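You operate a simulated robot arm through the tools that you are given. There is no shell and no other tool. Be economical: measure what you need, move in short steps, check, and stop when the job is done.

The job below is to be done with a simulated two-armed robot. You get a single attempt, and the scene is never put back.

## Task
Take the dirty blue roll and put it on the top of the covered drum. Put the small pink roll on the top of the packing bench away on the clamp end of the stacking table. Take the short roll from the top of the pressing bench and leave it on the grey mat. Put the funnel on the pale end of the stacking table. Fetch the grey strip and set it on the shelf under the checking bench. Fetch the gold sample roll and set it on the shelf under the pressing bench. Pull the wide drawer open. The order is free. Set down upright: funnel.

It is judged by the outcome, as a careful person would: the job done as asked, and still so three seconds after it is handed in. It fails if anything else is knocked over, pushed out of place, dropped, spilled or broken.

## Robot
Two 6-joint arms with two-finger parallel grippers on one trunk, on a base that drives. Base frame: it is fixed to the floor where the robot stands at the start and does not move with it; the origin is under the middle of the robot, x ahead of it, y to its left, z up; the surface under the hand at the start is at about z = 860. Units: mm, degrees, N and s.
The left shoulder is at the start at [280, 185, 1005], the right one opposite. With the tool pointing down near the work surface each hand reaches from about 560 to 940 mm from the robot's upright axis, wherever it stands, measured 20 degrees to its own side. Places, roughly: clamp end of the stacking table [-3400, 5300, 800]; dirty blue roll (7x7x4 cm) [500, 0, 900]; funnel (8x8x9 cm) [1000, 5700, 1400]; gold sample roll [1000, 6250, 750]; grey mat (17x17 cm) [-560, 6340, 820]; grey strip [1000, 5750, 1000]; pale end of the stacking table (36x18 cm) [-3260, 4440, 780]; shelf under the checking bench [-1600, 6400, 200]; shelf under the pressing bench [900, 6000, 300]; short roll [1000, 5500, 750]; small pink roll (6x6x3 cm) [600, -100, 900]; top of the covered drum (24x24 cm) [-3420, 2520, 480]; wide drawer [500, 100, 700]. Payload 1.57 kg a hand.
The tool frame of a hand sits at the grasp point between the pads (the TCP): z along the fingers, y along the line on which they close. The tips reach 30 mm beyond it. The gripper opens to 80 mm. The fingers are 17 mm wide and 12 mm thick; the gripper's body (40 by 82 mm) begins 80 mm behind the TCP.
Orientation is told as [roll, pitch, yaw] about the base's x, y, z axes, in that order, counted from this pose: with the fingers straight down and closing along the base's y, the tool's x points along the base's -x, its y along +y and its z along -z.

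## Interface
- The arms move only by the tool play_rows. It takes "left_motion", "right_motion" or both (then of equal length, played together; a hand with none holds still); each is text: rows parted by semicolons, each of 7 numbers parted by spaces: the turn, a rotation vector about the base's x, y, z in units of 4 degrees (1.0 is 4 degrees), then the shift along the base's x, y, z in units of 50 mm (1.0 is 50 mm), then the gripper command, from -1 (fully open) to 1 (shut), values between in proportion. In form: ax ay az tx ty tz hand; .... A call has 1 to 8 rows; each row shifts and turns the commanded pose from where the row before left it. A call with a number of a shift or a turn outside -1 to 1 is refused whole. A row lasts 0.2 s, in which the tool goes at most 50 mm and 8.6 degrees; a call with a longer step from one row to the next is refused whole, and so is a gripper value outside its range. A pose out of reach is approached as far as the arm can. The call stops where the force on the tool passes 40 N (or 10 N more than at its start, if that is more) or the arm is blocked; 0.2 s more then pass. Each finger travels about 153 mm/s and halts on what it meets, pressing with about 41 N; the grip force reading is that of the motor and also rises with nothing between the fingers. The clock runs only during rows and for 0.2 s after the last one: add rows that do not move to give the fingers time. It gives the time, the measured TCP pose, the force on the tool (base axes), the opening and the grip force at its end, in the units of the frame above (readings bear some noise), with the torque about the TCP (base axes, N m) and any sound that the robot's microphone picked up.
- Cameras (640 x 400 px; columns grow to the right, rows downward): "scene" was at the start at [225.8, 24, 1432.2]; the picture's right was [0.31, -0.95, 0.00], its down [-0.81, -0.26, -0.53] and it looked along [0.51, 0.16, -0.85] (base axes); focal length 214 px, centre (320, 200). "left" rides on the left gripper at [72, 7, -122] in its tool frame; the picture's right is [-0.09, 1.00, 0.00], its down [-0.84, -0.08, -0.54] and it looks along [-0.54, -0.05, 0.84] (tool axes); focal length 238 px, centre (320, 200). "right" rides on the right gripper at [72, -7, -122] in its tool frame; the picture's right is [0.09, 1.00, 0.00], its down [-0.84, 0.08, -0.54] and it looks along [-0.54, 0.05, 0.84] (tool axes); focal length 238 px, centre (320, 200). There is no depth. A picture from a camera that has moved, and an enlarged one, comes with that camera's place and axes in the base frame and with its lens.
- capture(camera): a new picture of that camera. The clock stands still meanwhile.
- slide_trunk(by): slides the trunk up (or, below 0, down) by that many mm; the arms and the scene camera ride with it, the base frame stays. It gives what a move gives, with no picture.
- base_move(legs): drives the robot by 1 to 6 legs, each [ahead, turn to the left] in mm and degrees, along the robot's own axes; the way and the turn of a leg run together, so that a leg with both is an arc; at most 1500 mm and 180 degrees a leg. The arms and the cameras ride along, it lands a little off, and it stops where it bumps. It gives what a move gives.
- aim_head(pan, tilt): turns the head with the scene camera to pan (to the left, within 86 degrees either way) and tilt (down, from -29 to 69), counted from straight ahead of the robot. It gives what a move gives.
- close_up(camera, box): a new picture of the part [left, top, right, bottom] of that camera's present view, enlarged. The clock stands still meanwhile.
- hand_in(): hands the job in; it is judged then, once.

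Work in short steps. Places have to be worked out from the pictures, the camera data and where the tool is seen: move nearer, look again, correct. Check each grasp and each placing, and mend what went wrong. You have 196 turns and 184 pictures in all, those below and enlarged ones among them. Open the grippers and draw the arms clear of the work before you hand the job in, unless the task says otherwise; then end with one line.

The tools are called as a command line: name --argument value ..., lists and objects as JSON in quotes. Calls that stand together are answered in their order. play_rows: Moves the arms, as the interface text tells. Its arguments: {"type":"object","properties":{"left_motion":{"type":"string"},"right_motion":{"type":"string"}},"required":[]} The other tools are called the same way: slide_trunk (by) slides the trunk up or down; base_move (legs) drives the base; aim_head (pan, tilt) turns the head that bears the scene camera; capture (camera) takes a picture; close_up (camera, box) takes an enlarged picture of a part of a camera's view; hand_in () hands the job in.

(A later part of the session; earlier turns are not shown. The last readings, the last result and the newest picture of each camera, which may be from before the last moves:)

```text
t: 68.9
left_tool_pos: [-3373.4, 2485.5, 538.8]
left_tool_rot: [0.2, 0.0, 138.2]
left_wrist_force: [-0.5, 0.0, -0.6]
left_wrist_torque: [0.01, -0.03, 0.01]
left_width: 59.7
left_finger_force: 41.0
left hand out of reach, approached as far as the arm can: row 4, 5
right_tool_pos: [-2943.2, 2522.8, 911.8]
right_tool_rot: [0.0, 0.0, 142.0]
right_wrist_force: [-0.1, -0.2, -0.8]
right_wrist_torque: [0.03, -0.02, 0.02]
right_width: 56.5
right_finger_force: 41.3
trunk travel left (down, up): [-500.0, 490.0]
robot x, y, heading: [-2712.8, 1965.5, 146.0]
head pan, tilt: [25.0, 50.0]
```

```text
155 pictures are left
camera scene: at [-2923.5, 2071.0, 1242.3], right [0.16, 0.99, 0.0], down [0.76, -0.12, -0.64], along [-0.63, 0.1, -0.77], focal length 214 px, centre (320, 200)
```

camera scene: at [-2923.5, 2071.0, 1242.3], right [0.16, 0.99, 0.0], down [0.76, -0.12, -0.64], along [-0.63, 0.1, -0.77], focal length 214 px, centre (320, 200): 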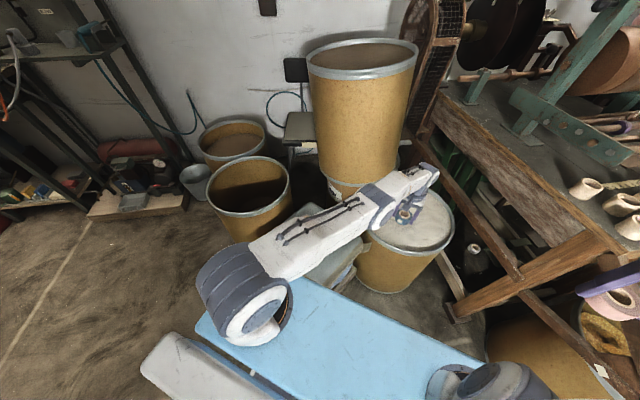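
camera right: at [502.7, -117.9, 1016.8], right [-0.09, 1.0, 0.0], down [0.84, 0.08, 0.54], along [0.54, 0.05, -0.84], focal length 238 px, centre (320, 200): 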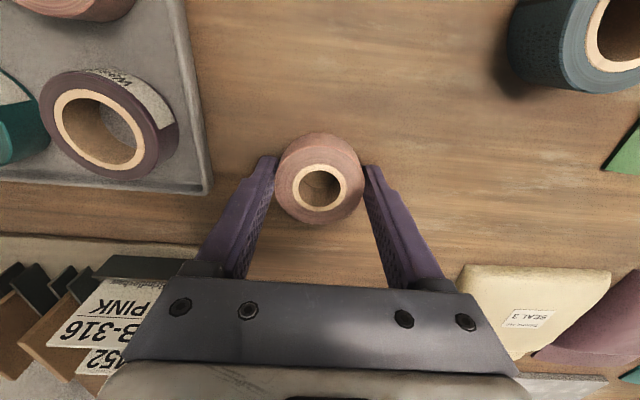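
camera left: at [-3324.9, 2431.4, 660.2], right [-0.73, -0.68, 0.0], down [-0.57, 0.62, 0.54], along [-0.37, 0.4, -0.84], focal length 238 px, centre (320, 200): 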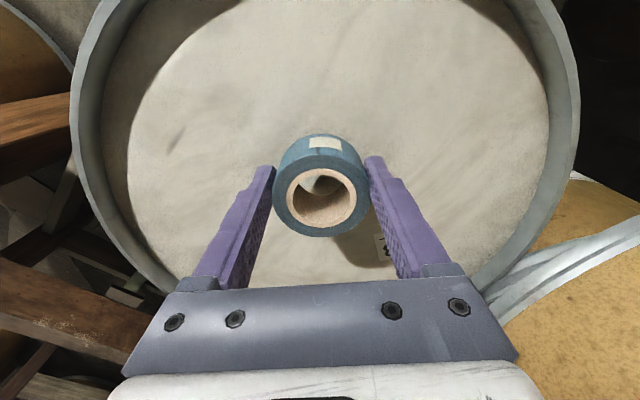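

Inside the lid and over its middle, but the arm is at its reach limit; I use the trunk for the last millimetres.

slide_trunk --by -15

play_rows --left_motion "0 0 0 0 0 -0.1 1;0 0 0 0 0 -0.1 1;0 0 0 0 0 -0.1 1;0 0 0 0 0 -0.1 1"

capture --camera "left"

```text
t: 69.5
left_tool_pos: [-3374.0, 2483.7, 523.3]
left_tool_rot: [0.1, 0.0, 138.3]
left_wrist_force: [0.4, 0.8, 0.3]
left_wrist_torque: [0.06, -0.01, 0.01]
left_width: 59.9
left_finger_force: 40.7
right_tool_pos: [-2942.1, 2523.5, 895.7]
right_tool_rot: [0.0, 0.0, 142.0]
right_wrist_force: [0.6, 1.1, -0.6]
right_wrist_torque: [0.01, 0.01, 0.0]
right_width: 56.5
right_finger_force: 40.8
trunk travel left (down, up): [-485.0, 505.0]
robot x, y, heading: [-2714.5, 1968.2, 145.9]
head pan, tilt: [25.0, 50.0]
```

```text
t: 70.5
left_tool_pos: [-3373.3, 2483.0, 512.1]
left_tool_rot: [-0.1, -0.8, 138.1]
left_wrist_force: [-0.3, -3.0, 39.7]
left_wrist_torque: [0.02, 0.24, 0.08]
left_width: 59.7
left_finger_force: 40.7
left hand out of reach, approached as far as the arm can: row 4
right_tool_pos: [-2942.7, 2522.9, 897.2]
right_tool_rot: [0.0, -0.1, 141.9]
right_wrist_force: [0.7, -0.7, -0.4]
right_wrist_torque: [-0.02, -0.01, 0.02]
right_width: 56.5
right_finger_force: 40.2
trunk travel left (down, up): [-485.0, 505.0]
robot x, y, heading: [-2716.4, 1966.4, 145.9]
head pan, tilt: [25.0, 50.0]
```

```text
154 pictures are left
camera left: at [-3323.5, 2429.1, 633.2], right [-0.73, -0.68, 0.0], down [-0.57, 0.61, 0.55], along [-0.38, 0.41, -0.83], focal length 238 px, centre (320, 200)
```

left: 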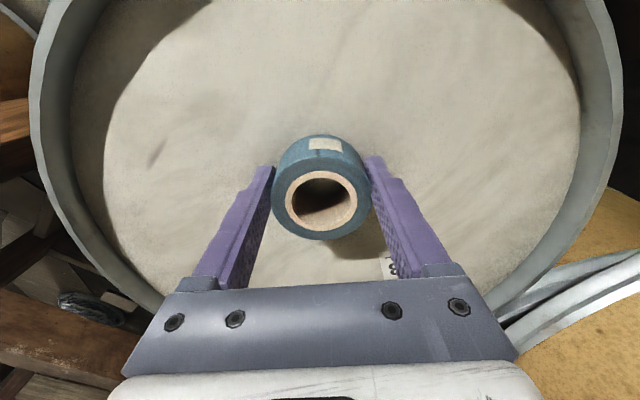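

Contact felt (40 N at z 512, roll bottom ≈ 474). Ease off 3 mm and open, then lift.

play_rows --left_motion "0 0 0 0 0 0.1 1;0 0 0 0 0 0.05 1;0 0 0 0 0 0 -0.2;0 0 0 0 0 0 -1;0 0 0 0 0 0 -1;0 0 0 0 0 0.6 -1;0 0 0 0 0 0.8 -1;0 0 0 0 0 0.8 -1"

capture --camera "left"

```text
t: 72.3
left_tool_pos: [-3368.7, 2480.0, 621.6]
left_tool_rot: [0.2, 0.1, 138.2]
left_wrist_force: [0.8, -0.3, 0.2]
left_wrist_torque: [-0.02, -0.01, -0.02]
left_width: 80.0
left_finger_force: 0.0
right_tool_pos: [-2943.6, 2523.7, 896.6]
right_tool_rot: [0.1, -0.1, 142.0]
right_wrist_force: [0.5, 0.9, -0.8]
right_wrist_torque: [-0.02, -0.03, 0.02]
right_width: 56.5
right_finger_force: 41.4
trunk travel left (down, up): [-485.0, 505.0]
robot x, y, heading: [-2713.5, 1971.3, 145.9]
head pan, tilt: [25.0, 50.0]
```

```text
153 pictures are left
camera left: at [-3320.3, 2427.7, 743.9], right [-0.73, -0.68, 0.0], down [-0.57, 0.62, 0.54], along [-0.37, 0.4, -0.84], focal length 238 px, centre (320, 200)
```

left: 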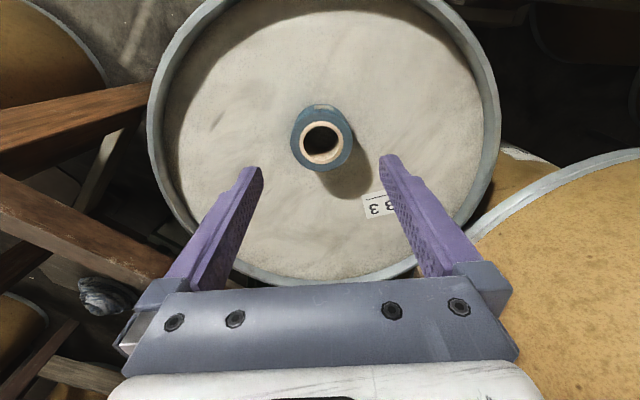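

Blue roll sits on the lid's middle. Retract the left arm up and back.

play_rows --left_motion "0 0 0 0 0 0.9 -1;0 0 0 0 0 0.9 -1;0 0 0 0 0 0.9 -1;0 0 0 0 0 0.9 -1;0 0 0 0.7 -0.48 0.4 -1;0 0 0 0.7 -0.48 0.4 -1;0 0 0 0.7 -0.48 0 -1;0 0 0 0.7 -0.48 0 -1"

play_rows --left_motion "0 0 0 0.75 -0.4 0 -1;0 0 0 0.75 -0.4 0 -1;0 0 0 0.75 -0.4 0 -1;0 0 0 0.75 -0.4 0 -1"

base_move --legs '[[-500, 0]]'

slide_trunk --by 415

aim_head --pan 0 --tilt 40

capture --camera "scene"

aim_head --pan -60 --tilt 25

capture --camera "scene"

```text
t: 74.1
left_tool_pos: [-3235.1, 2384.3, 841.7]
left_tool_rot: [0.0, -0.2, 138.2]
left_wrist_force: [-1.0, 0.2, -0.1]
left_wrist_torque: [-0.06, -0.04, -0.01]
left_width: 80.0
left_finger_force: 0.2
right_tool_pos: [-2943.6, 2522.4, 897.4]
right_tool_rot: [0.1, 0.0, 142.0]
right_wrist_force: [-0.4, 0.8, -1.3]
right_wrist_torque: [0.02, -0.03, 0.01]
right_width: 56.4
right_finger_force: 40.7
trunk travel left (down, up): [-485.0, 505.0]
robot x, y, heading: [-2714.0, 1968.2, 145.8]
head pan, tilt: [25.0, 50.0]
```

```text
t: 75.1
left_tool_pos: [-3084.0, 2304.6, 839.6]
left_tool_rot: [0.1, -0.1, 138.1]
left_wrist_force: [-0.1, -0.3, -0.4]
left_wrist_torque: [0.02, -0.05, 0.01]
left_width: 79.8
left_finger_force: 0.0
right_tool_pos: [-2944.5, 2524.2, 896.5]
right_tool_rot: [0.0, 0.0, 142.1]
right_wrist_force: [0.4, 0.5, -0.6]
right_wrist_torque: [-0.01, 0.0, 0.0]
right_width: 56.2
right_finger_force: 41.2
trunk travel left (down, up): [-485.0, 505.0]
robot x, y, heading: [-2712.9, 1964.2, 146.2]
head pan, tilt: [25.0, 50.0]
```

```text
t: 78.0
left_tool_pos: [-2677.9, 2029.0, 842.2]
left_tool_rot: [0.1, 0.0, 138.2]
left_wrist_force: [-0.2, -0.7, -0.4]
left_wrist_torque: [0.04, 0.01, 0.0]
left_width: 79.9
left_finger_force: 0.0
right_tool_pos: [-2537.4, 2247.2, 896.8]
right_tool_rot: [0.1, 0.0, 142.1]
right_wrist_force: [0.3, 0.0, -0.3]
right_wrist_torque: [-0.01, -0.03, 0.04]
right_width: 56.5
right_finger_force: 41.1
trunk travel left (down, up): [-485.0, 505.0]
robot x, y, heading: [-2310.4, 1691.3, 146.0]
head pan, tilt: [25.0, 50.0]
```

```text
refused: 415 is not a number from -400 to 400
```

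```text
t: 78.9
left_tool_pos: [-2678.6, 2029.7, 841.9]
left_tool_rot: [0.1, -0.1, 138.3]
left_wrist_force: [-0.5, -0.3, 0.4]
left_wrist_torque: [0.02, -0.02, -0.01]
left_width: 80.1
left_finger_force: 0.0
right_tool_pos: [-2537.7, 2247.7, 897.4]
right_tool_rot: [0.0, 0.0, 142.2]
right_wrist_force: [0.4, 0.4, -0.8]
right_wrist_torque: [-0.01, -0.01, 0.04]
right_width: 56.3
right_finger_force: 40.9
trunk travel left (down, up): [-485.0, 505.0]
robot x, y, heading: [-2310.0, 1690.2, 146.0]
head pan, tilt: [0.0, 40.0]
```

```text
152 pictures are left
camera scene: at [-2511.2, 1831.2, 1241.5], right [0.56, 0.83, 0.0], down [0.53, -0.36, -0.77], along [-0.64, 0.43, -0.64], focal length 214 px, centre (320, 200)
```

scene: 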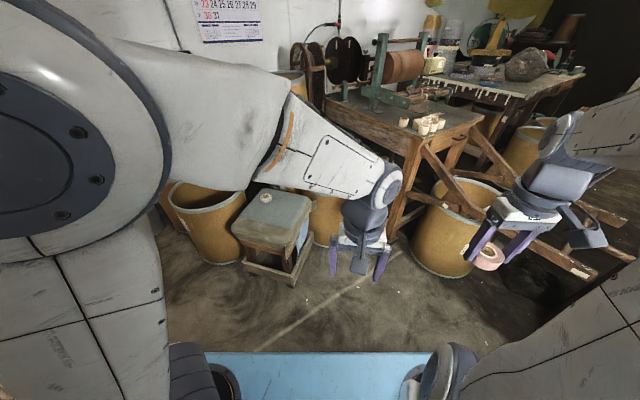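

```text
t: 80.2
left_tool_pos: [-2678.4, 2030.0, 841.8]
left_tool_rot: [0.1, 0.0, 138.3]
left_wrist_force: [-0.7, -0.4, 0.4]
left_wrist_torque: [-0.02, -0.01, 0.0]
left_width: 79.6
left_finger_force: 0.1
right_tool_pos: [-2537.1, 2248.2, 896.9]
right_tool_rot: [0.0, -0.1, 142.2]
right_wrist_force: [0.5, -0.2, -0.2]
right_wrist_torque: [0.01, -0.03, 0.02]
right_width: 56.5
right_finger_force: 40.4
trunk travel left (down, up): [-485.0, 505.0]
robot x, y, heading: [-2310.2, 1693.5, 146.1]
head pan, tilt: [-60.0, 25.0]
```

```text
151 pictures are left
camera scene: at [-2434.4, 1875.7, 1264.8], right [1.0, -0.07, 0.0], down [-0.03, -0.42, -0.91], along [0.06, 0.9, -0.42], focal length 214 px, centre (320, 200)
```

scene: 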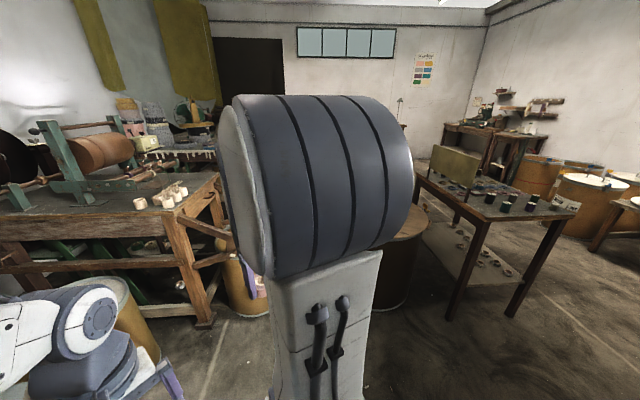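

Blue roll done. Next the pink roll to the stacking table's clamp end; I must go round the dark table via the east. Raise the trunk, turn to about 15° and drive to about (-350, 2200).

slide_trunk --by 300

base_move --legs '[[0, -131.5], [1000, 0], [1025, 0], [0, 75]]'

aim_head --pan 0 --tilt 18

capture --camera "scene"

```text
t: 83.2
left_tool_pos: [-2677.9, 2029.3, 1141.1]
left_tool_rot: [0.2, 0.0, 138.3]
left_wrist_force: [-0.9, 0.1, -0.1]
left_wrist_torque: [0.0, 0.05, 0.0]
left_width: 79.9
left_finger_force: 0.2
right_tool_pos: [-2538.4, 2248.5, 1195.9]
right_tool_rot: [0.0, 0.1, 142.2]
right_wrist_force: [0.0, -0.3, -1.1]
right_wrist_torque: [0.04, 0.03, 0.02]
right_width: 56.4
right_finger_force: 40.9
trunk travel left (down, up): [-785.0, 205.0]
robot x, y, heading: [-2307.6, 1690.4, 146.1]
head pan, tilt: [-60.0, 25.0]
```

```text
t: 101.9
left_tool_pos: [-257.5, 2702.7, 1140.8]
left_tool_rot: [0.1, 0.0, 80.4]
left_wrist_force: [-0.5, -0.2, -0.7]
left_wrist_torque: [0.01, 0.01, -0.02]
left_width: 80.0
left_finger_force: 0.0
right_tool_pos: [3.6, 2700.1, 1197.2]
right_tool_rot: [0.1, 0.0, 84.2]
right_wrist_force: [-0.2, -0.2, -1.3]
right_wrist_torque: [0.04, 0.0, -0.01]
right_width: 56.3
right_finger_force: 41.7
trunk travel left (down, up): [-785.0, 205.0]
robot x, y, heading: [-342.2, 2207.8, 88.3]
head pan, tilt: [-60.0, 25.0]
```

```text
t: 103.2
left_tool_pos: [-257.5, 2701.4, 1139.7]
left_tool_rot: [0.1, 0.0, 80.4]
left_wrist_force: [-0.4, 0.7, -0.3]
left_wrist_torque: [-0.01, 0.0, 0.0]
left_width: 80.3
left_finger_force: 0.1
right_tool_pos: [2.9, 2699.2, 1197.1]
right_tool_rot: [0.1, -0.1, 84.2]
right_wrist_force: [0.0, -0.6, -1.4]
right_wrist_torque: [-0.02, -0.02, 0.01]
right_width: 56.3
right_finger_force: 40.5
trunk travel left (down, up): [-785.0, 205.0]
robot x, y, heading: [-347.4, 2208.2, 88.1]
head pan, tilt: [0.0, 18.0]
```

```text
150 pictures are left
camera scene: at [-338.0, 2465.5, 1576.1], right [1.0, -0.03, 0.0], down [-0.01, -0.31, -0.95], along [0.03, 0.95, -0.31], focal length 214 px, centre (320, 200)
```

scene: 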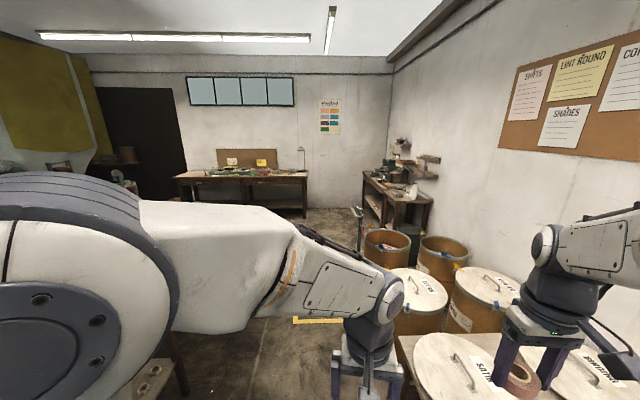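

Corridor between the dark table (left) and lidded drums (right) looks narrow; check both sides more exactly.

aim_head --pan -35 --tilt 35

capture --camera "scene"

capture --camera "left"

capture --camera "right"

```text
t: 104.2
left_tool_pos: [-257.0, 2703.6, 1140.3]
left_tool_rot: [0.1, 0.0, 80.5]
left_wrist_force: [-1.3, -0.5, 0.4]
left_wrist_torque: [-0.04, 0.02, 0.0]
left_width: 80.0
left_finger_force: 0.1
right_tool_pos: [2.5, 2699.1, 1196.2]
right_tool_rot: [0.0, 0.0, 84.3]
right_wrist_force: [0.0, -0.2, -0.3]
right_wrist_torque: [-0.01, 0.02, -0.01]
right_width: 56.3
right_finger_force: 41.0
trunk travel left (down, up): [-785.0, 205.0]
robot x, y, heading: [-346.4, 2208.1, 88.2]
head pan, tilt: [-35.0, 35.0]
```

```text
149 pictures are left
camera scene: at [-288.3, 2442.9, 1549.1], right [0.8, -0.6, 0.0], down [-0.34, -0.46, -0.82], along [0.49, 0.66, -0.57], focal length 214 px, centre (320, 200)
```

scene: 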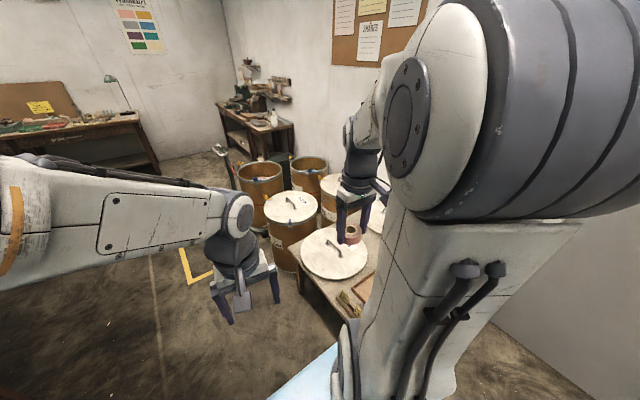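

```text
148 pictures are left
camera left: at [-276.1, 2632.6, 1263.2], right [-0.97, 0.26, 0.0], down [0.22, 0.81, 0.54], along [0.14, 0.52, -0.84], focal length 238 px, centre (320, 200)
```

left: 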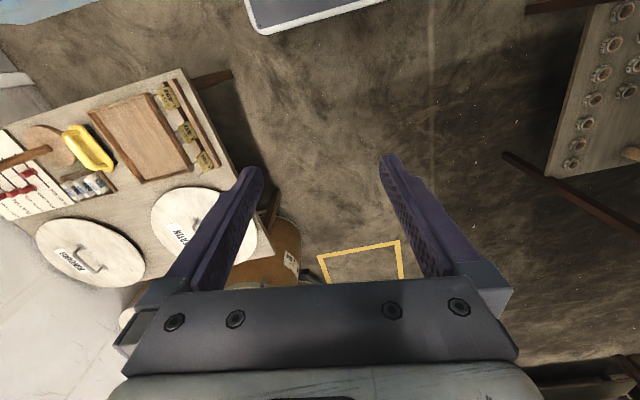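

```text
147 pictures are left
camera right: at [1.2, 2627.2, 1320.0], right [-1.0, 0.01, 0.0], down [0.01, 0.84, 0.54], along [0.0, 0.54, -0.84], focal length 238 px, centre (320, 200)
```

right: 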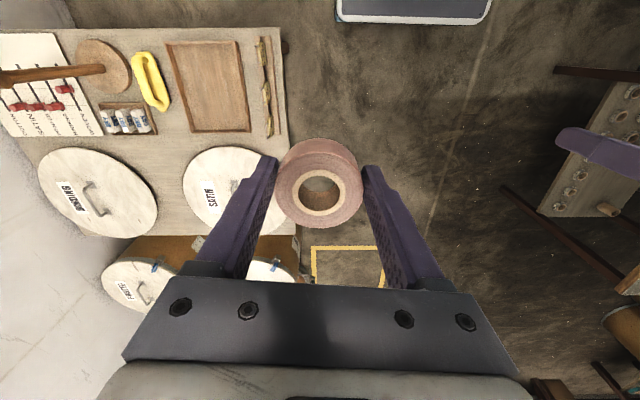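

From above, the corridor is x ≈ -1160…+80, so I shift a bit west: drive at bearing ≈96° to (-600, 4700), then face west.

base_move --legs '[[0, 7.6], [1250, 0], [1250, 0], [0, 82]]'

aim_head --pan 0 --tilt 20

capture --camera "scene"

```text
t: 120.9
left_tool_pos: [-1098.1, 4829.0, 1140.9]
left_tool_rot: [0.0, 0.0, 171.0]
left_wrist_force: [0.5, 0.2, -0.3]
left_wrist_torque: [0.01, 0.01, -0.03]
left_width: 80.0
left_finger_force: 0.1
right_tool_pos: [-1097.9, 5088.9, 1196.6]
right_tool_rot: [0.0, 0.1, 174.8]
right_wrist_force: [-0.2, -1.2, -0.7]
right_wrist_torque: [-0.03, -0.01, -0.01]
right_width: 56.5
right_finger_force: 41.6
trunk travel left (down, up): [-785.0, 205.0]
robot x, y, heading: [-602.4, 4743.6, 178.9]
head pan, tilt: [-35.0, 35.0]
```

```text
t: 121.9
left_tool_pos: [-1098.6, 4828.9, 1140.5]
left_tool_rot: [0.1, -0.1, 170.9]
left_wrist_force: [-0.8, -0.2, -0.9]
left_wrist_torque: [0.02, -0.01, -0.01]
left_width: 79.9
left_finger_force: 0.0
right_tool_pos: [-1098.0, 5090.0, 1197.3]
right_tool_rot: [-0.1, -0.1, 174.8]
right_wrist_force: [0.5, 1.2, -1.7]
right_wrist_torque: [0.03, -0.01, -0.01]
right_width: 56.5
right_finger_force: 41.0
trunk travel left (down, up): [-785.0, 205.0]
robot x, y, heading: [-602.8, 4746.7, 178.8]
head pan, tilt: [0.0, 20.0]
```

```text
146 pictures are left
camera scene: at [-857.1, 4752.8, 1572.9], right [0.02, 1.0, 0.0], down [0.34, -0.01, -0.94], along [-0.94, 0.02, -0.34], focal length 214 px, centre (320, 200)
```

scene: 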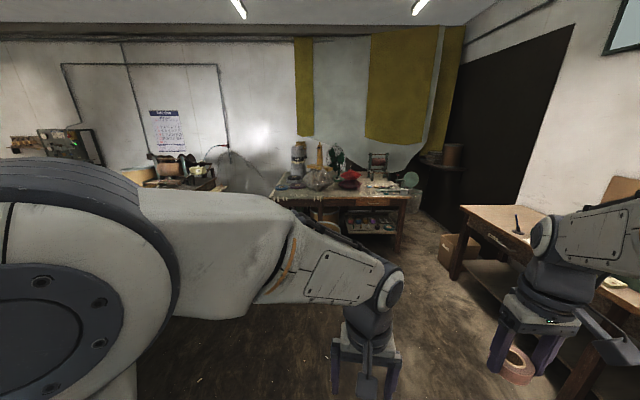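

Stacking table is ahead. Drive to about (-2080, 5000) and look at the table top.

base_move --legs '[[0, -9], [1450, 0], [0, 9]]'

aim_head --pan -5 --tilt 35

capture --camera "scene"

capture --camera "right"

```text
t: 130.3
left_tool_pos: [-2525.5, 5050.3, 1139.6]
left_tool_rot: [0.1, 0.0, 172.5]
left_wrist_force: [0.1, 0.2, 0.1]
left_wrist_torque: [-0.01, -0.02, -0.03]
left_width: 80.0
left_finger_force: 0.1
right_tool_pos: [-2531.8, 5312.1, 1196.6]
right_tool_rot: [-0.1, 0.1, 176.1]
right_wrist_force: [0.3, -0.3, 0.2]
right_wrist_torque: [0.04, 0.01, 0.02]
right_width: 56.4
right_finger_force: 41.0
trunk travel left (down, up): [-785.0, 205.0]
robot x, y, heading: [-2026.4, 4978.4, -180.0]
head pan, tilt: [0.0, 20.0]
```

```text
t: 131.1
left_tool_pos: [-2525.3, 5052.5, 1141.2]
left_tool_rot: [0.1, 0.0, 172.5]
left_wrist_force: [1.0, 0.2, -0.4]
left_wrist_torque: [-0.01, -0.02, -0.01]
left_width: 80.1
left_finger_force: 0.2
right_tool_pos: [-2531.6, 5311.6, 1196.3]
right_tool_rot: [-0.1, -0.1, 176.2]
right_wrist_force: [-0.3, -0.8, -1.3]
right_wrist_torque: [-0.02, 0.01, 0.0]
right_width: 56.4
right_finger_force: 41.6
trunk travel left (down, up): [-785.0, 205.0]
robot x, y, heading: [-2030.2, 4979.5, -179.9]
head pan, tilt: [-5.0, 35.0]
```

```text
145 pictures are left
camera scene: at [-2277.8, 4989.5, 1549.1], right [0.08, 1.0, 0.0], down [0.57, -0.05, -0.82], along [-0.82, 0.07, -0.57], focal length 214 px, centre (320, 200)
```

scene: 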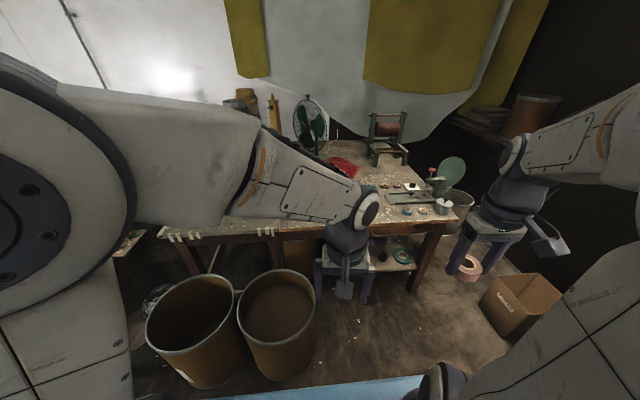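

```text
144 pictures are left
camera right: at [-2460.8, 5313.4, 1320.0], right [0.03, -1.0, 0.0], down [-0.84, -0.02, 0.54], along [-0.54, -0.01, -0.84], focal length 238 px, centre (320, 200)
```

right: 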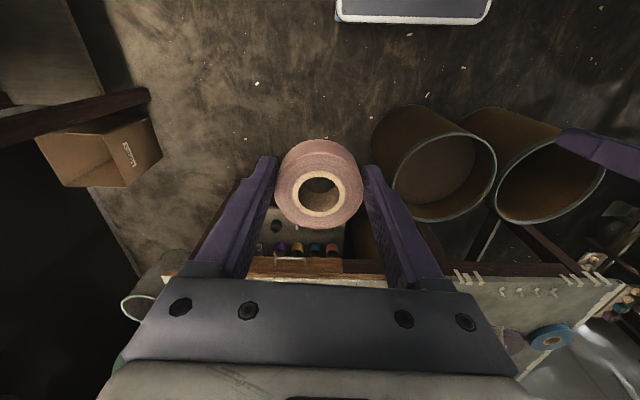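

Zoom in on the right (clamp) half of the table.

close_up --camera "scene" --box '[290, 90, 490, 240]'

```text
2.67 times, centred on (390, 165) of scene
camera zoom: at [-2277.8, 4989.5, 1549.1], right [0.08, 1.0, 0.0], down [0.57, -0.05, -0.82], along [-0.82, 0.07, -0.57], focal length 572 px, centre (133, 293)
```

zoom: 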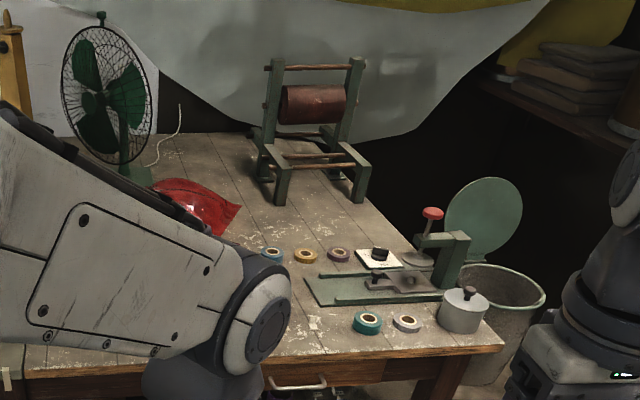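

Drums in front of the table block a direct approach, so I come in on their right: go to about (-2510, 5440), then face west.

base_move --legs '[[0, -43], [655, 0], [0, 43]]'

aim_head --pan 10 --tilt 40

capture --camera "scene"

capture --camera "right"

```text
t: 138.8
left_tool_pos: [-2997.6, 5537.9, 1140.7]
left_tool_rot: [0.1, -0.2, 169.9]
left_wrist_force: [0.5, 1.1, -0.1]
left_wrist_torque: [0.03, -0.03, 0.02]
left_width: 79.9
left_finger_force: 0.0
right_tool_pos: [-2992.9, 5798.0, 1197.4]
right_tool_rot: [0.0, 0.0, 173.7]
right_wrist_force: [1.2, 0.3, -0.5]
right_wrist_torque: [0.0, -0.02, 0.03]
right_width: 56.5
right_finger_force: 41.2
trunk travel left (down, up): [-785.0, 205.0]
robot x, y, heading: [-2505.8, 5444.7, 177.8]
head pan, tilt: [-5.0, 35.0]
```

```text
t: 139.6
left_tool_pos: [-2998.0, 5537.2, 1140.0]
left_tool_rot: [0.0, -0.1, 169.9]
left_wrist_force: [0.3, 0.0, 0.5]
left_wrist_torque: [0.0, 0.0, 0.02]
left_width: 80.0
left_finger_force: 0.1
right_tool_pos: [-2991.9, 5799.1, 1195.7]
right_tool_rot: [-0.1, 0.1, 173.6]
right_wrist_force: [-1.0, -0.1, -0.9]
right_wrist_torque: [0.0, 0.03, 0.0]
right_width: 56.6
right_finger_force: 41.2
trunk travel left (down, up): [-785.0, 205.0]
robot x, y, heading: [-2504.5, 5442.2, 177.8]
head pan, tilt: [10.0, 40.0]
```

```text
142 pictures are left
camera scene: at [-2749.5, 5442.0, 1541.5], right [-0.14, 0.99, 0.0], down [0.64, 0.09, -0.77], along [-0.76, -0.1, -0.64], focal length 214 px, centre (320, 200)
```

scene: 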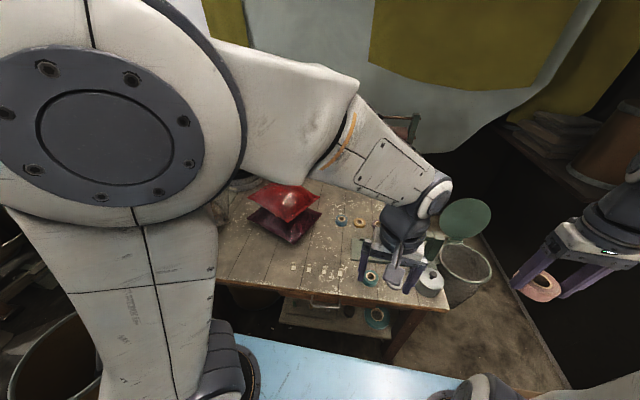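

```text
141 pictures are left
camera right: at [-2921.6, 5796.1, 1320.0], right [-0.02, -1.0, 0.0], down [-0.84, 0.01, 0.54], along [-0.54, 0.01, -0.84], focal length 238 px, centre (320, 200)
```

right: 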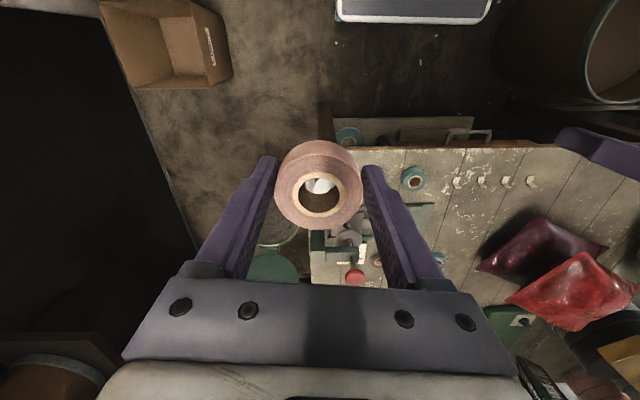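

Free board area found; I'll place the pink roll at about (-3310, 5390). First move the left arm aside to the left, and the right toward the target, high.

play_rows --left_motion "0 0 0 0 -0.95 0.1 -1;0 0 0 0 -0.95 0.1 -1;0 0 0 0 -0.95 0.1 -1;0 0 0 0 -0.95 0.1 -1;0 0 0 0 -0.95 0.1 -1;0 0 0 0 -0.95 0.1 -1;0 0 0 0 -0.95 0.1 -1;0 0 0 0 -0.95 0.1 -1"

play_rows --right_motion "0 0 0 -0.58 -0.78 -0.1 1;0 0 0 -0.58 -0.78 -0.1 1;0 0 0 -0.58 -0.78 -0.1 1;0 0 0 -0.58 -0.78 -0.1 1;0 0 0 -0.58 -0.78 -0.1 1;0 0 0 -0.58 -0.78 -0.1 1;0 0 0 -0.58 -0.78 -0.1 1;0 0 0 -0.58 -0.78 -0.1 1"

capture --camera "right"

capture --camera "scene"

```text
t: 141.4
left_tool_pos: [-2998.7, 5154.3, 1177.8]
left_tool_rot: [0.2, 0.0, 170.0]
left_wrist_force: [-0.4, -1.4, 0.4]
left_wrist_torque: [0.0, 0.0, -0.01]
left_width: 79.8
left_finger_force: 0.1
right_tool_pos: [-2992.0, 5798.0, 1197.5]
right_tool_rot: [-0.1, -0.1, 173.7]
right_wrist_force: [-0.5, 0.0, -0.9]
right_wrist_torque: [-0.03, 0.0, 0.01]
right_width: 56.4
right_finger_force: 41.4
trunk travel left (down, up): [-785.0, 205.0]
robot x, y, heading: [-2509.3, 5443.9, 178.2]
head pan, tilt: [10.0, 40.0]
```

```text
t: 143.2
left_tool_pos: [-2999.1, 5153.9, 1177.5]
left_tool_rot: [0.0, 0.0, 170.0]
left_wrist_force: [0.3, 0.3, 0.4]
left_wrist_torque: [0.01, 0.0, -0.02]
left_width: 80.1
left_finger_force: 0.0
right_tool_pos: [-3229.9, 5486.8, 1154.0]
right_tool_rot: [0.0, 0.0, 173.7]
right_wrist_force: [-0.3, 1.0, 0.0]
right_wrist_torque: [-0.02, 0.03, -0.02]
right_width: 56.1
right_finger_force: 41.2
trunk travel left (down, up): [-785.0, 205.0]
robot x, y, heading: [-2507.7, 5447.1, 177.9]
head pan, tilt: [10.0, 40.0]
```

```text
140 pictures are left
camera right: at [-3158.2, 5485.4, 1277.4], right [-0.02, -1.0, 0.0], down [-0.84, 0.01, 0.54], along [-0.54, 0.01, -0.84], focal length 238 px, centre (320, 200)
```

right: 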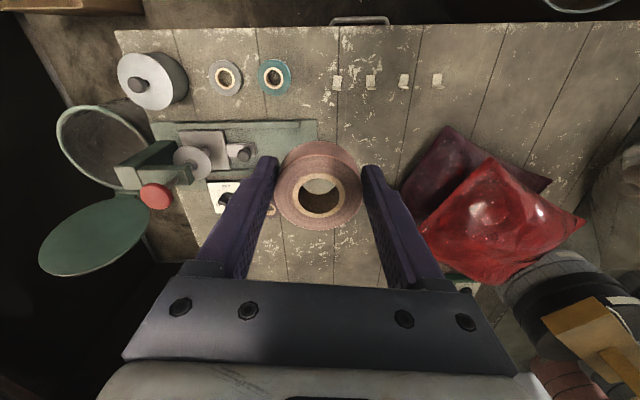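

```text
139 pictures are left
camera scene: at [-2749.3, 5442.0, 1541.5], right [-0.14, 0.99, 0.0], down [0.64, 0.09, -0.77], along [-0.76, -0.11, -0.64], focal length 214 px, centre (320, 200)
```

scene: 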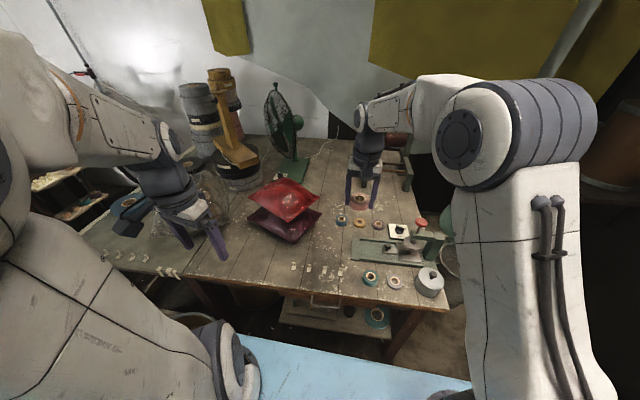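

Clear board at about (-3268, 5395); move there and descend to just above the surface.

play_rows --right_motion "0 0 0 -0.12 -0.3 -0.84 1;0 0 0 -0.12 -0.3 -0.84 1;0 0 0 -0.12 -0.3 -0.84 1;0 0 0 -0.12 -0.3 -0.84 1;0 0 0 -0.12 -0.3 -0.84 1;0 0 0 -0.12 -0.3 -0.84 1;0 0 0 0 0 -0.84 1;0 0 0 0 0 0 1"

capture --camera "right"

```text
t: 145.0
left_tool_pos: [-2998.8, 5154.4, 1177.7]
left_tool_rot: [0.1, -0.1, 170.0]
left_wrist_force: [-0.2, 0.0, 0.1]
left_wrist_torque: [-0.02, -0.03, 0.01]
left_width: 80.1
left_finger_force: 0.0
right_tool_pos: [-3261.6, 5396.5, 864.6]
right_tool_rot: [0.1, 0.0, 173.7]
right_wrist_force: [0.5, -0.3, -0.6]
right_wrist_torque: [-0.01, -0.02, 0.0]
right_width: 56.4
right_finger_force: 40.9
trunk travel left (down, up): [-785.0, 205.0]
robot x, y, heading: [-2506.2, 5443.1, 178.0]
head pan, tilt: [10.0, 40.0]
```

```text
138 pictures are left
camera right: at [-3190.2, 5395.8, 987.4], right [-0.02, -1.0, 0.0], down [-0.84, 0.01, 0.54], along [-0.54, 0.01, -0.84], focal length 238 px, centre (320, 200)
```

right: 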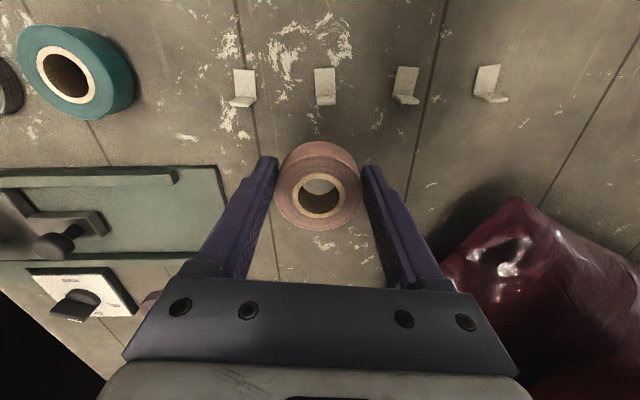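

Clear spot. Creep down to contact.

play_rows --right_motion "0 0 0 0 0 -0.3 1;0 0 0 0 0 -0.15 1;0 0 0 0 0 -0.1 1;0 0 0 0 0 -0.1 1;0 0 0 0 0 -0.1 1"

```text
t: 146.2
left_tool_pos: [-2998.7, 5154.4, 1178.4]
left_tool_rot: [0.2, 0.0, 170.0]
left_wrist_force: [0.2, 0.8, 0.3]
left_wrist_torque: [-0.01, 0.0, 0.01]
left_width: 79.9
left_finger_force: 0.0
right_tool_pos: [-3260.6, 5395.2, 826.7]
right_tool_rot: [0.0, 0.1, 173.7]
right_wrist_force: [-0.6, -0.3, -1.1]
right_wrist_torque: [-0.01, 0.03, -0.01]
right_width: 56.4
right_finger_force: 40.9
trunk travel left (down, up): [-785.0, 205.0]
robot x, y, heading: [-2506.3, 5443.3, 178.0]
head pan, tilt: [10.0, 40.0]
```

No contact yet; continue creeping.

play_rows --right_motion "0 0 0 0 0 -0.1 1;0 0 0 0 0 -0.1 1;0 0 0 0 0 -0.1 1;0 0 0 0 0 -0.1 1;0 0 0 0 0 -0.1 1;0 0 0 0 0 -0.1 1"

capture --camera "right"

```text
t: 147.1
left_tool_pos: [-2999.0, 5154.4, 1177.4]
left_tool_rot: [0.0, 0.0, 170.0]
left_wrist_force: [0.2, 1.3, -0.8]
left_wrist_torque: [0.0, -0.01, -0.02]
left_width: 80.2
left_finger_force: 0.0
right_tool_pos: [-3262.0, 5396.4, 813.7]
right_tool_rot: [0.2, -0.1, 173.7]
right_wrist_force: [3.4, 1.3, 15.3]
right_wrist_torque: [0.18, -0.17, -0.05]
right_width: 56.4
right_finger_force: 41.0
trunk travel left (down, up): [-785.0, 205.0]
robot x, y, heading: [-2502.2, 5439.7, 177.9]
head pan, tilt: [10.0, 40.0]
stopped in row 4 (right hand): the force on the tool passed its limit at 47 N (the readings are from after the stop); the commanded pose is now the measured one
```

```text
137 pictures are left
camera right: at [-3190.9, 5394.3, 936.1], right [-0.02, -1.0, 0.0], down [-0.84, 0.01, 0.54], along [-0.54, 0.01, -0.84], focal length 238 px, centre (320, 200)
```

right: 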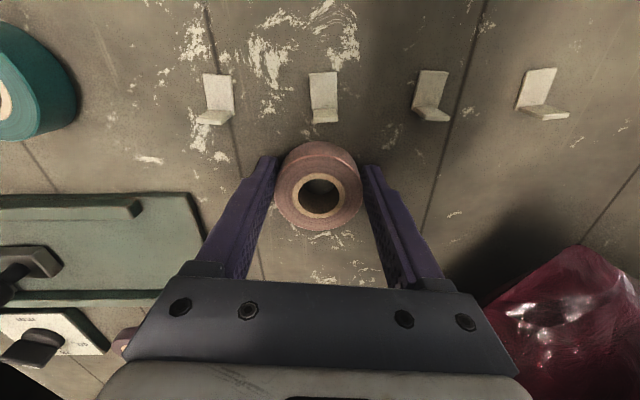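

Contact at z ≈ 814. Open the fingers and lift straight up.

play_rows --right_motion "0 0 0 0 0 0 0;0 0 0 0 0 0 -1;0 0 0 0 0 0 -1;0 0 0 0 0 0.5 -1;0 0 0 0 0 0.9 -1;0 0 0 0 0 0.9 -1;0 0 0 0 0 0.9 -1;0 0 0 0 0 0.9 -1"

capture --camera "right"

```text
t: 148.9
left_tool_pos: [-3000.0, 5154.3, 1177.1]
left_tool_rot: [0.0, 0.0, 169.9]
left_wrist_force: [-0.1, -0.3, -0.2]
left_wrist_torque: [-0.02, -0.04, -0.01]
left_width: 80.0
left_finger_force: 0.0
right_tool_pos: [-3261.0, 5398.1, 1016.0]
right_tool_rot: [0.0, 0.0, 173.6]
right_wrist_force: [0.3, -0.6, -0.2]
right_wrist_torque: [-0.02, 0.0, -0.01]
right_width: 79.9
right_finger_force: 0.0
trunk travel left (down, up): [-785.0, 205.0]
robot x, y, heading: [-2506.7, 5444.7, 177.7]
head pan, tilt: [10.0, 40.0]
```

```text
136 pictures are left
camera right: at [-3190.7, 5396.6, 1140.7], right [-0.02, -1.0, 0.0], down [-0.84, 0.01, 0.54], along [-0.54, 0.01, -0.84], focal length 238 px, centre (320, 200)
```

right: 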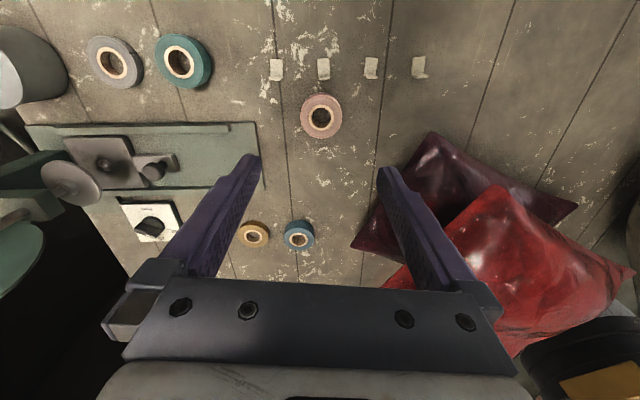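

Pink roll stands on the clamp end. Retract the right arm, then back off, turn around, and head to the pressing bench on the east side.

play_rows --right_motion "0 0 0 0.3 0.3 0.8 -1;0 0 0 0.3 0.4 0.8 -1;0 0 0 0.6 0.6 0.4 -1;0 0 0 0.7 0.6 0.2 -1;0 0 0 0.7 0.6 0 -1;0 0 0 0.7 0.6 0 -1;0 0 0 0.7 0.6 0 -1;0 0 0 0.7 0.6 0 -1" --left_motion "0 0 0 0.5 0 0 -1;0 0 0 0 0 0 -1;0 0 0 0 0 0 -1;0 0 0 0 0 0 -1;0 0 0 0 0 0 -1;0 0 0 0 0 0 -1;0 0 0 0 0 0 -1;0 0 0 0 0 0 -1"

base_move --legs '[[-300, 0], [0, 91], [0, 91], [1000, 0], [1000, 0]]'

aim_head --pan 0 --tilt 20

capture --camera "scene"

```text
t: 150.7
left_tool_pos: [-2974.5, 5153.4, 1177.9]
left_tool_rot: [0.0, 0.0, 169.9]
left_wrist_force: [-0.5, 0.0, -0.2]
left_wrist_torque: [0.0, 0.01, -0.01]
left_width: 80.0
left_finger_force: 0.0
right_tool_pos: [-3026.5, 5611.6, 1122.6]
right_tool_rot: [0.0, 0.0, 173.7]
right_wrist_force: [-0.4, -0.2, -0.3]
right_wrist_torque: [-0.01, 0.03, -0.01]
right_width: 79.9
right_finger_force: 0.0
trunk travel left (down, up): [-785.0, 205.0]
robot x, y, heading: [-2504.3, 5445.7, 177.9]
head pan, tilt: [10.0, 40.0]
```

```text
t: 170.0
left_tool_pos: [246.4, 5741.5, 1177.3]
left_tool_rot: [0.2, -0.1, -7.9]
left_wrist_force: [0.0, -0.1, -0.2]
left_wrist_torque: [0.01, -0.02, -0.03]
left_width: 79.8
left_finger_force: 0.0
right_tool_pos: [317.1, 5288.3, 1123.3]
right_tool_rot: [-0.1, -0.1, -4.2]
right_wrist_force: [0.1, -0.6, 0.2]
right_wrist_torque: [0.0, -0.02, 0.02]
right_width: 80.2
right_finger_force: 0.0
trunk travel left (down, up): [-785.0, 205.0]
robot x, y, heading: [-213.8, 5432.3, 0.1]
head pan, tilt: [10.0, 40.0]
```

```text
t: 170.8
left_tool_pos: [246.7, 5740.8, 1177.7]
left_tool_rot: [0.0, 0.1, -7.9]
left_wrist_force: [0.3, -0.4, 0.1]
left_wrist_torque: [-0.02, 0.0, -0.04]
left_width: 79.9
left_finger_force: 0.1
right_tool_pos: [317.2, 5286.9, 1124.1]
right_tool_rot: [-0.1, 0.0, -4.1]
right_wrist_force: [0.1, -0.7, 0.8]
right_wrist_torque: [-0.03, 0.0, 0.01]
right_width: 80.0
right_finger_force: 0.1
trunk travel left (down, up): [-785.0, 205.0]
robot x, y, heading: [-214.1, 5432.9, -0.1]
head pan, tilt: [0.0, 20.0]
```

```text
135 pictures are left
camera scene: at [41.6, 5436.4, 1572.8], right [0.0, -1.0, 0.0], down [-0.34, 0.0, -0.94], along [0.94, 0.0, -0.34], focal length 214 px, centre (320, 200)
```

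scene: 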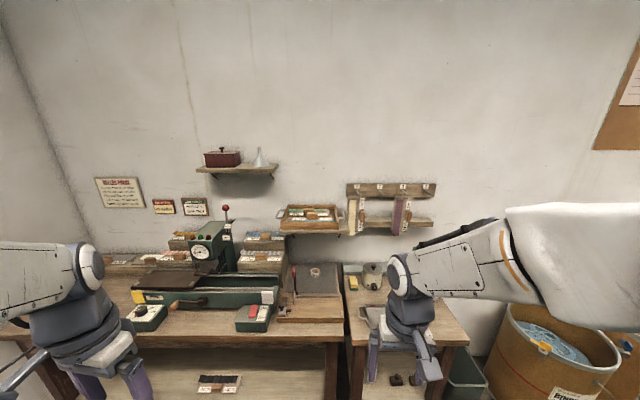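

I see the pressing bench, shelf with funnel, tray, etc. Zoom in.

close_up --camera "scene" --box '[90, 140, 290, 265]'

close_up --camera "scene" --box '[230, 170, 450, 400]'

close_up --camera "scene" --box '[90, 240, 350, 400]'

```text
3.20 times, centred on (190, 202) of scene
camera zoom: at [41.6, 5436.4, 1572.8], right [0.0, -1.0, 0.0], down [-0.34, 0.0, -0.94], along [0.94, 0.0, -0.34], focal length 686 px, centre (736, 192)
```

zoom: 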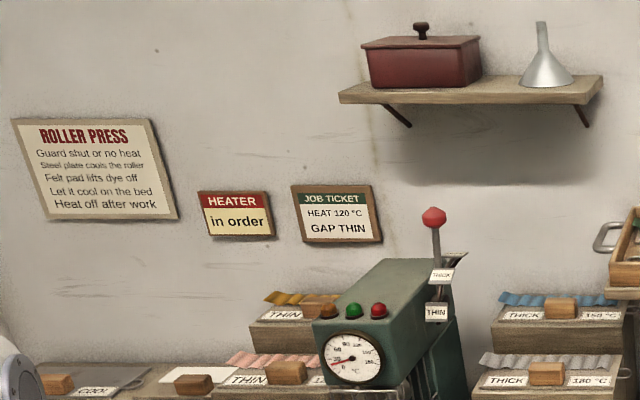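

```text
1.74 times, centred on (340, 285) of scene
camera zoom: at [41.6, 5436.4, 1572.8], right [0.0, -1.0, 0.0], down [-0.34, 0.0, -0.94], along [0.94, 0.0, -0.34], focal length 373 px, centre (285, 52)
```

zoom: 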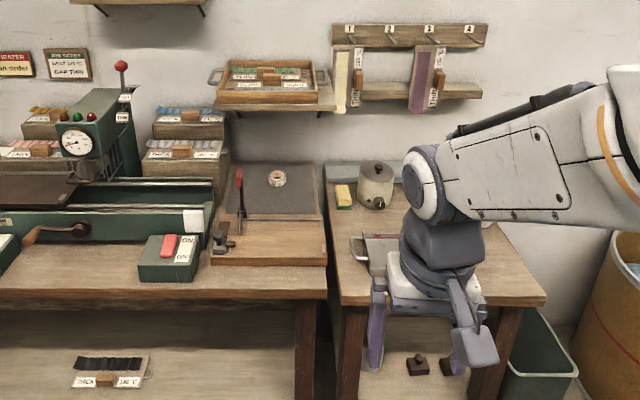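

```text
2.46 times, centred on (220, 320) of scene
camera zoom: at [41.6, 5436.4, 1572.8], right [0.0, -1.0, 0.0], down [-0.34, 0.0, -0.94], along [0.94, 0.0, -0.34], focal length 528 px, centre (566, -95)
```

zoom: 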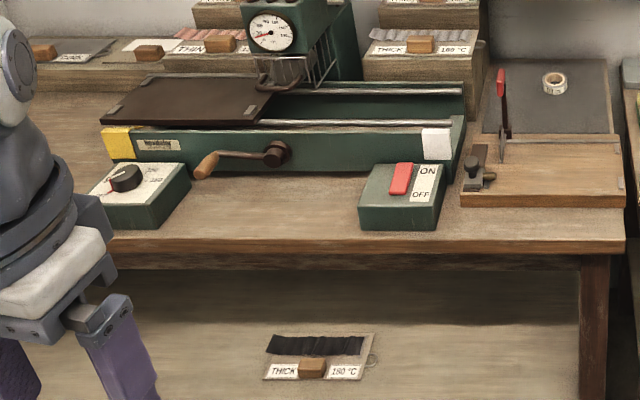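

Grey strip is likely the grey swatch on the right stand, short roll at about (1019, 5466). Look left for the gold sample roll, and move the left arm aside a little.

play_rows --left_motion "0 0 0 -0.8 -0.3 -0.4 -1;0 0 0 -0.8 -0.3 -0.4 -1;0 0 0 -0.5 -0.8 -0.2 -1;0 0 0 -0.2 -0.8 0 -1"

aim_head --pan 28 --tilt 25

capture --camera "scene"

```text
t: 171.8
left_tool_pos: [230.8, 5700.3, 1132.8]
left_tool_rot: [0.1, 0.0, -7.9]
left_wrist_force: [0.3, -0.6, -0.9]
left_wrist_torque: [-0.01, -0.02, -0.01]
left_width: 80.1
left_finger_force: 0.0
left hand out of reach, approached as far as the arm can: row 1, 2, 3, 4
right_tool_pos: [316.5, 5286.9, 1123.3]
right_tool_rot: [-0.1, 0.0, -4.1]
right_wrist_force: [0.7, 0.1, 0.4]
right_wrist_torque: [0.0, -0.01, 0.03]
right_width: 79.9
right_finger_force: 0.0
trunk travel left (down, up): [-785.0, 205.0]
robot x, y, heading: [-212.3, 5434.4, 0.2]
head pan, tilt: [0.0, 20.0]
```

```text
t: 172.8
left_tool_pos: [230.0, 5701.7, 1133.5]
left_tool_rot: [0.0, 0.2, -7.9]
left_wrist_force: [-0.7, 0.7, -0.6]
left_wrist_torque: [0.0, -0.01, 0.02]
left_width: 80.3
left_finger_force: 0.0
right_tool_pos: [315.3, 5287.3, 1123.0]
right_tool_rot: [0.1, 0.0, -4.1]
right_wrist_force: [-0.2, 0.2, -0.5]
right_wrist_torque: [0.02, 0.03, -0.02]
right_width: 80.0
right_finger_force: 0.1
trunk travel left (down, up): [-785.0, 205.0]
robot x, y, heading: [-209.9, 5433.1, 0.1]
head pan, tilt: [28.0, 25.0]
```

```text
131 pictures are left
camera scene: at [29.8, 5479.6, 1564.8], right [0.47, -0.88, 0.0], down [-0.37, -0.2, -0.91], along [0.8, 0.43, -0.42], focal length 214 px, centre (320, 200)
```

scene: 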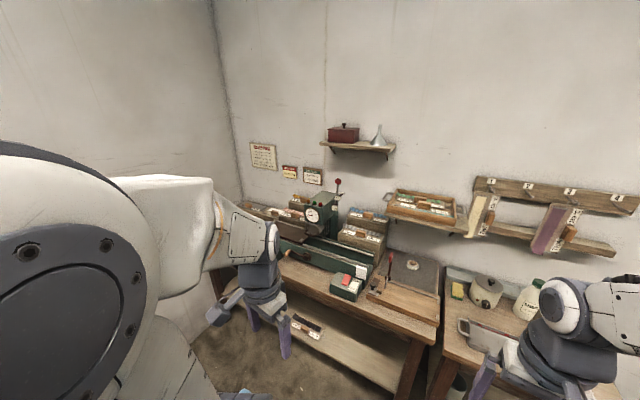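

The left arm hides the left part of the bench. Raise the trunk and move to face the bench's middle.

slide_trunk --by 150

base_move --legs '[[0, 70], [450, 0], [0, -70]]'

aim_head --pan 15 --tilt 35

capture --camera "scene"

```text
t: 174.5
left_tool_pos: [231.7, 5701.6, 1283.4]
left_tool_rot: [0.0, 0.2, -7.9]
left_wrist_force: [0.2, -0.9, 0.8]
left_wrist_torque: [-0.02, -0.01, -0.02]
left_width: 80.0
left_finger_force: 0.0
right_tool_pos: [317.3, 5286.6, 1273.7]
right_tool_rot: [-0.1, 0.0, -4.0]
right_wrist_force: [0.6, 0.6, -0.2]
right_wrist_torque: [-0.03, 0.02, 0.01]
right_width: 80.0
right_finger_force: 0.1
trunk travel left (down, up): [-935.0, 55.0]
robot x, y, heading: [-210.8, 5431.7, 0.4]
head pan, tilt: [28.0, 25.0]
```

```text
t: 183.3
left_tool_pos: [375.1, 6136.7, 1281.8]
left_tool_rot: [0.1, 0.1, -6.9]
left_wrist_force: [-0.7, 0.3, -0.2]
left_wrist_torque: [0.0, 0.0, -0.01]
left_width: 80.2
left_finger_force: 0.1
right_tool_pos: [468.2, 5723.0, 1272.5]
right_tool_rot: [0.0, 0.0, -3.0]
right_wrist_force: [0.0, -0.2, 1.1]
right_wrist_torque: [-0.02, -0.03, 0.05]
right_width: 80.0
right_finger_force: 0.0
trunk travel left (down, up): [-935.0, 55.0]
robot x, y, heading: [-60.9, 5861.4, 1.0]
head pan, tilt: [28.0, 25.0]
```

```text
t: 184.1
left_tool_pos: [374.9, 6134.9, 1282.9]
left_tool_rot: [0.0, 0.1, -6.9]
left_wrist_force: [-0.6, -0.2, 0.9]
left_wrist_torque: [0.02, 0.0, 0.03]
left_width: 80.0
left_finger_force: 0.0
right_tool_pos: [468.5, 5724.3, 1273.3]
right_tool_rot: [-0.1, 0.0, -3.1]
right_wrist_force: [0.6, -0.1, 0.5]
right_wrist_torque: [-0.02, 0.0, -0.02]
right_width: 80.1
right_finger_force: 0.0
trunk travel left (down, up): [-935.0, 55.0]
robot x, y, heading: [-64.7, 5859.1, 1.0]
head pan, tilt: [15.0, 35.0]
```

```text
130 pictures are left
camera scene: at [182.2, 5890.8, 1699.1], right [0.28, -0.96, 0.0], down [-0.55, -0.16, -0.82], along [0.79, 0.23, -0.57], focal length 214 px, centre (320, 200)
```

scene: 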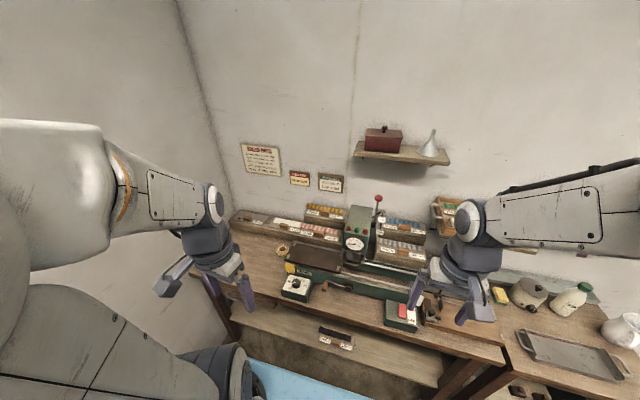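

A small gold ring shows near (281, 248). Zoom there.

close_up --camera "scene" --box '[225, 190, 465, 340]'

```text
2.67 times, centred on (345, 265) of scene
camera zoom: at [182.2, 5890.8, 1699.1], right [0.28, -0.96, 0.0], down [-0.55, -0.16, -0.82], along [0.79, 0.23, -0.57], focal length 572 px, centre (253, 27)
```

zoom: 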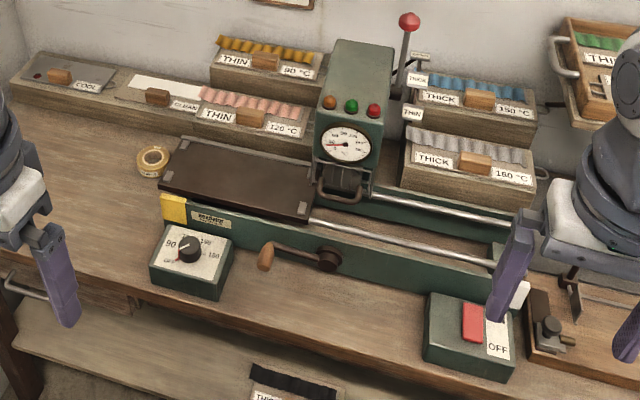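

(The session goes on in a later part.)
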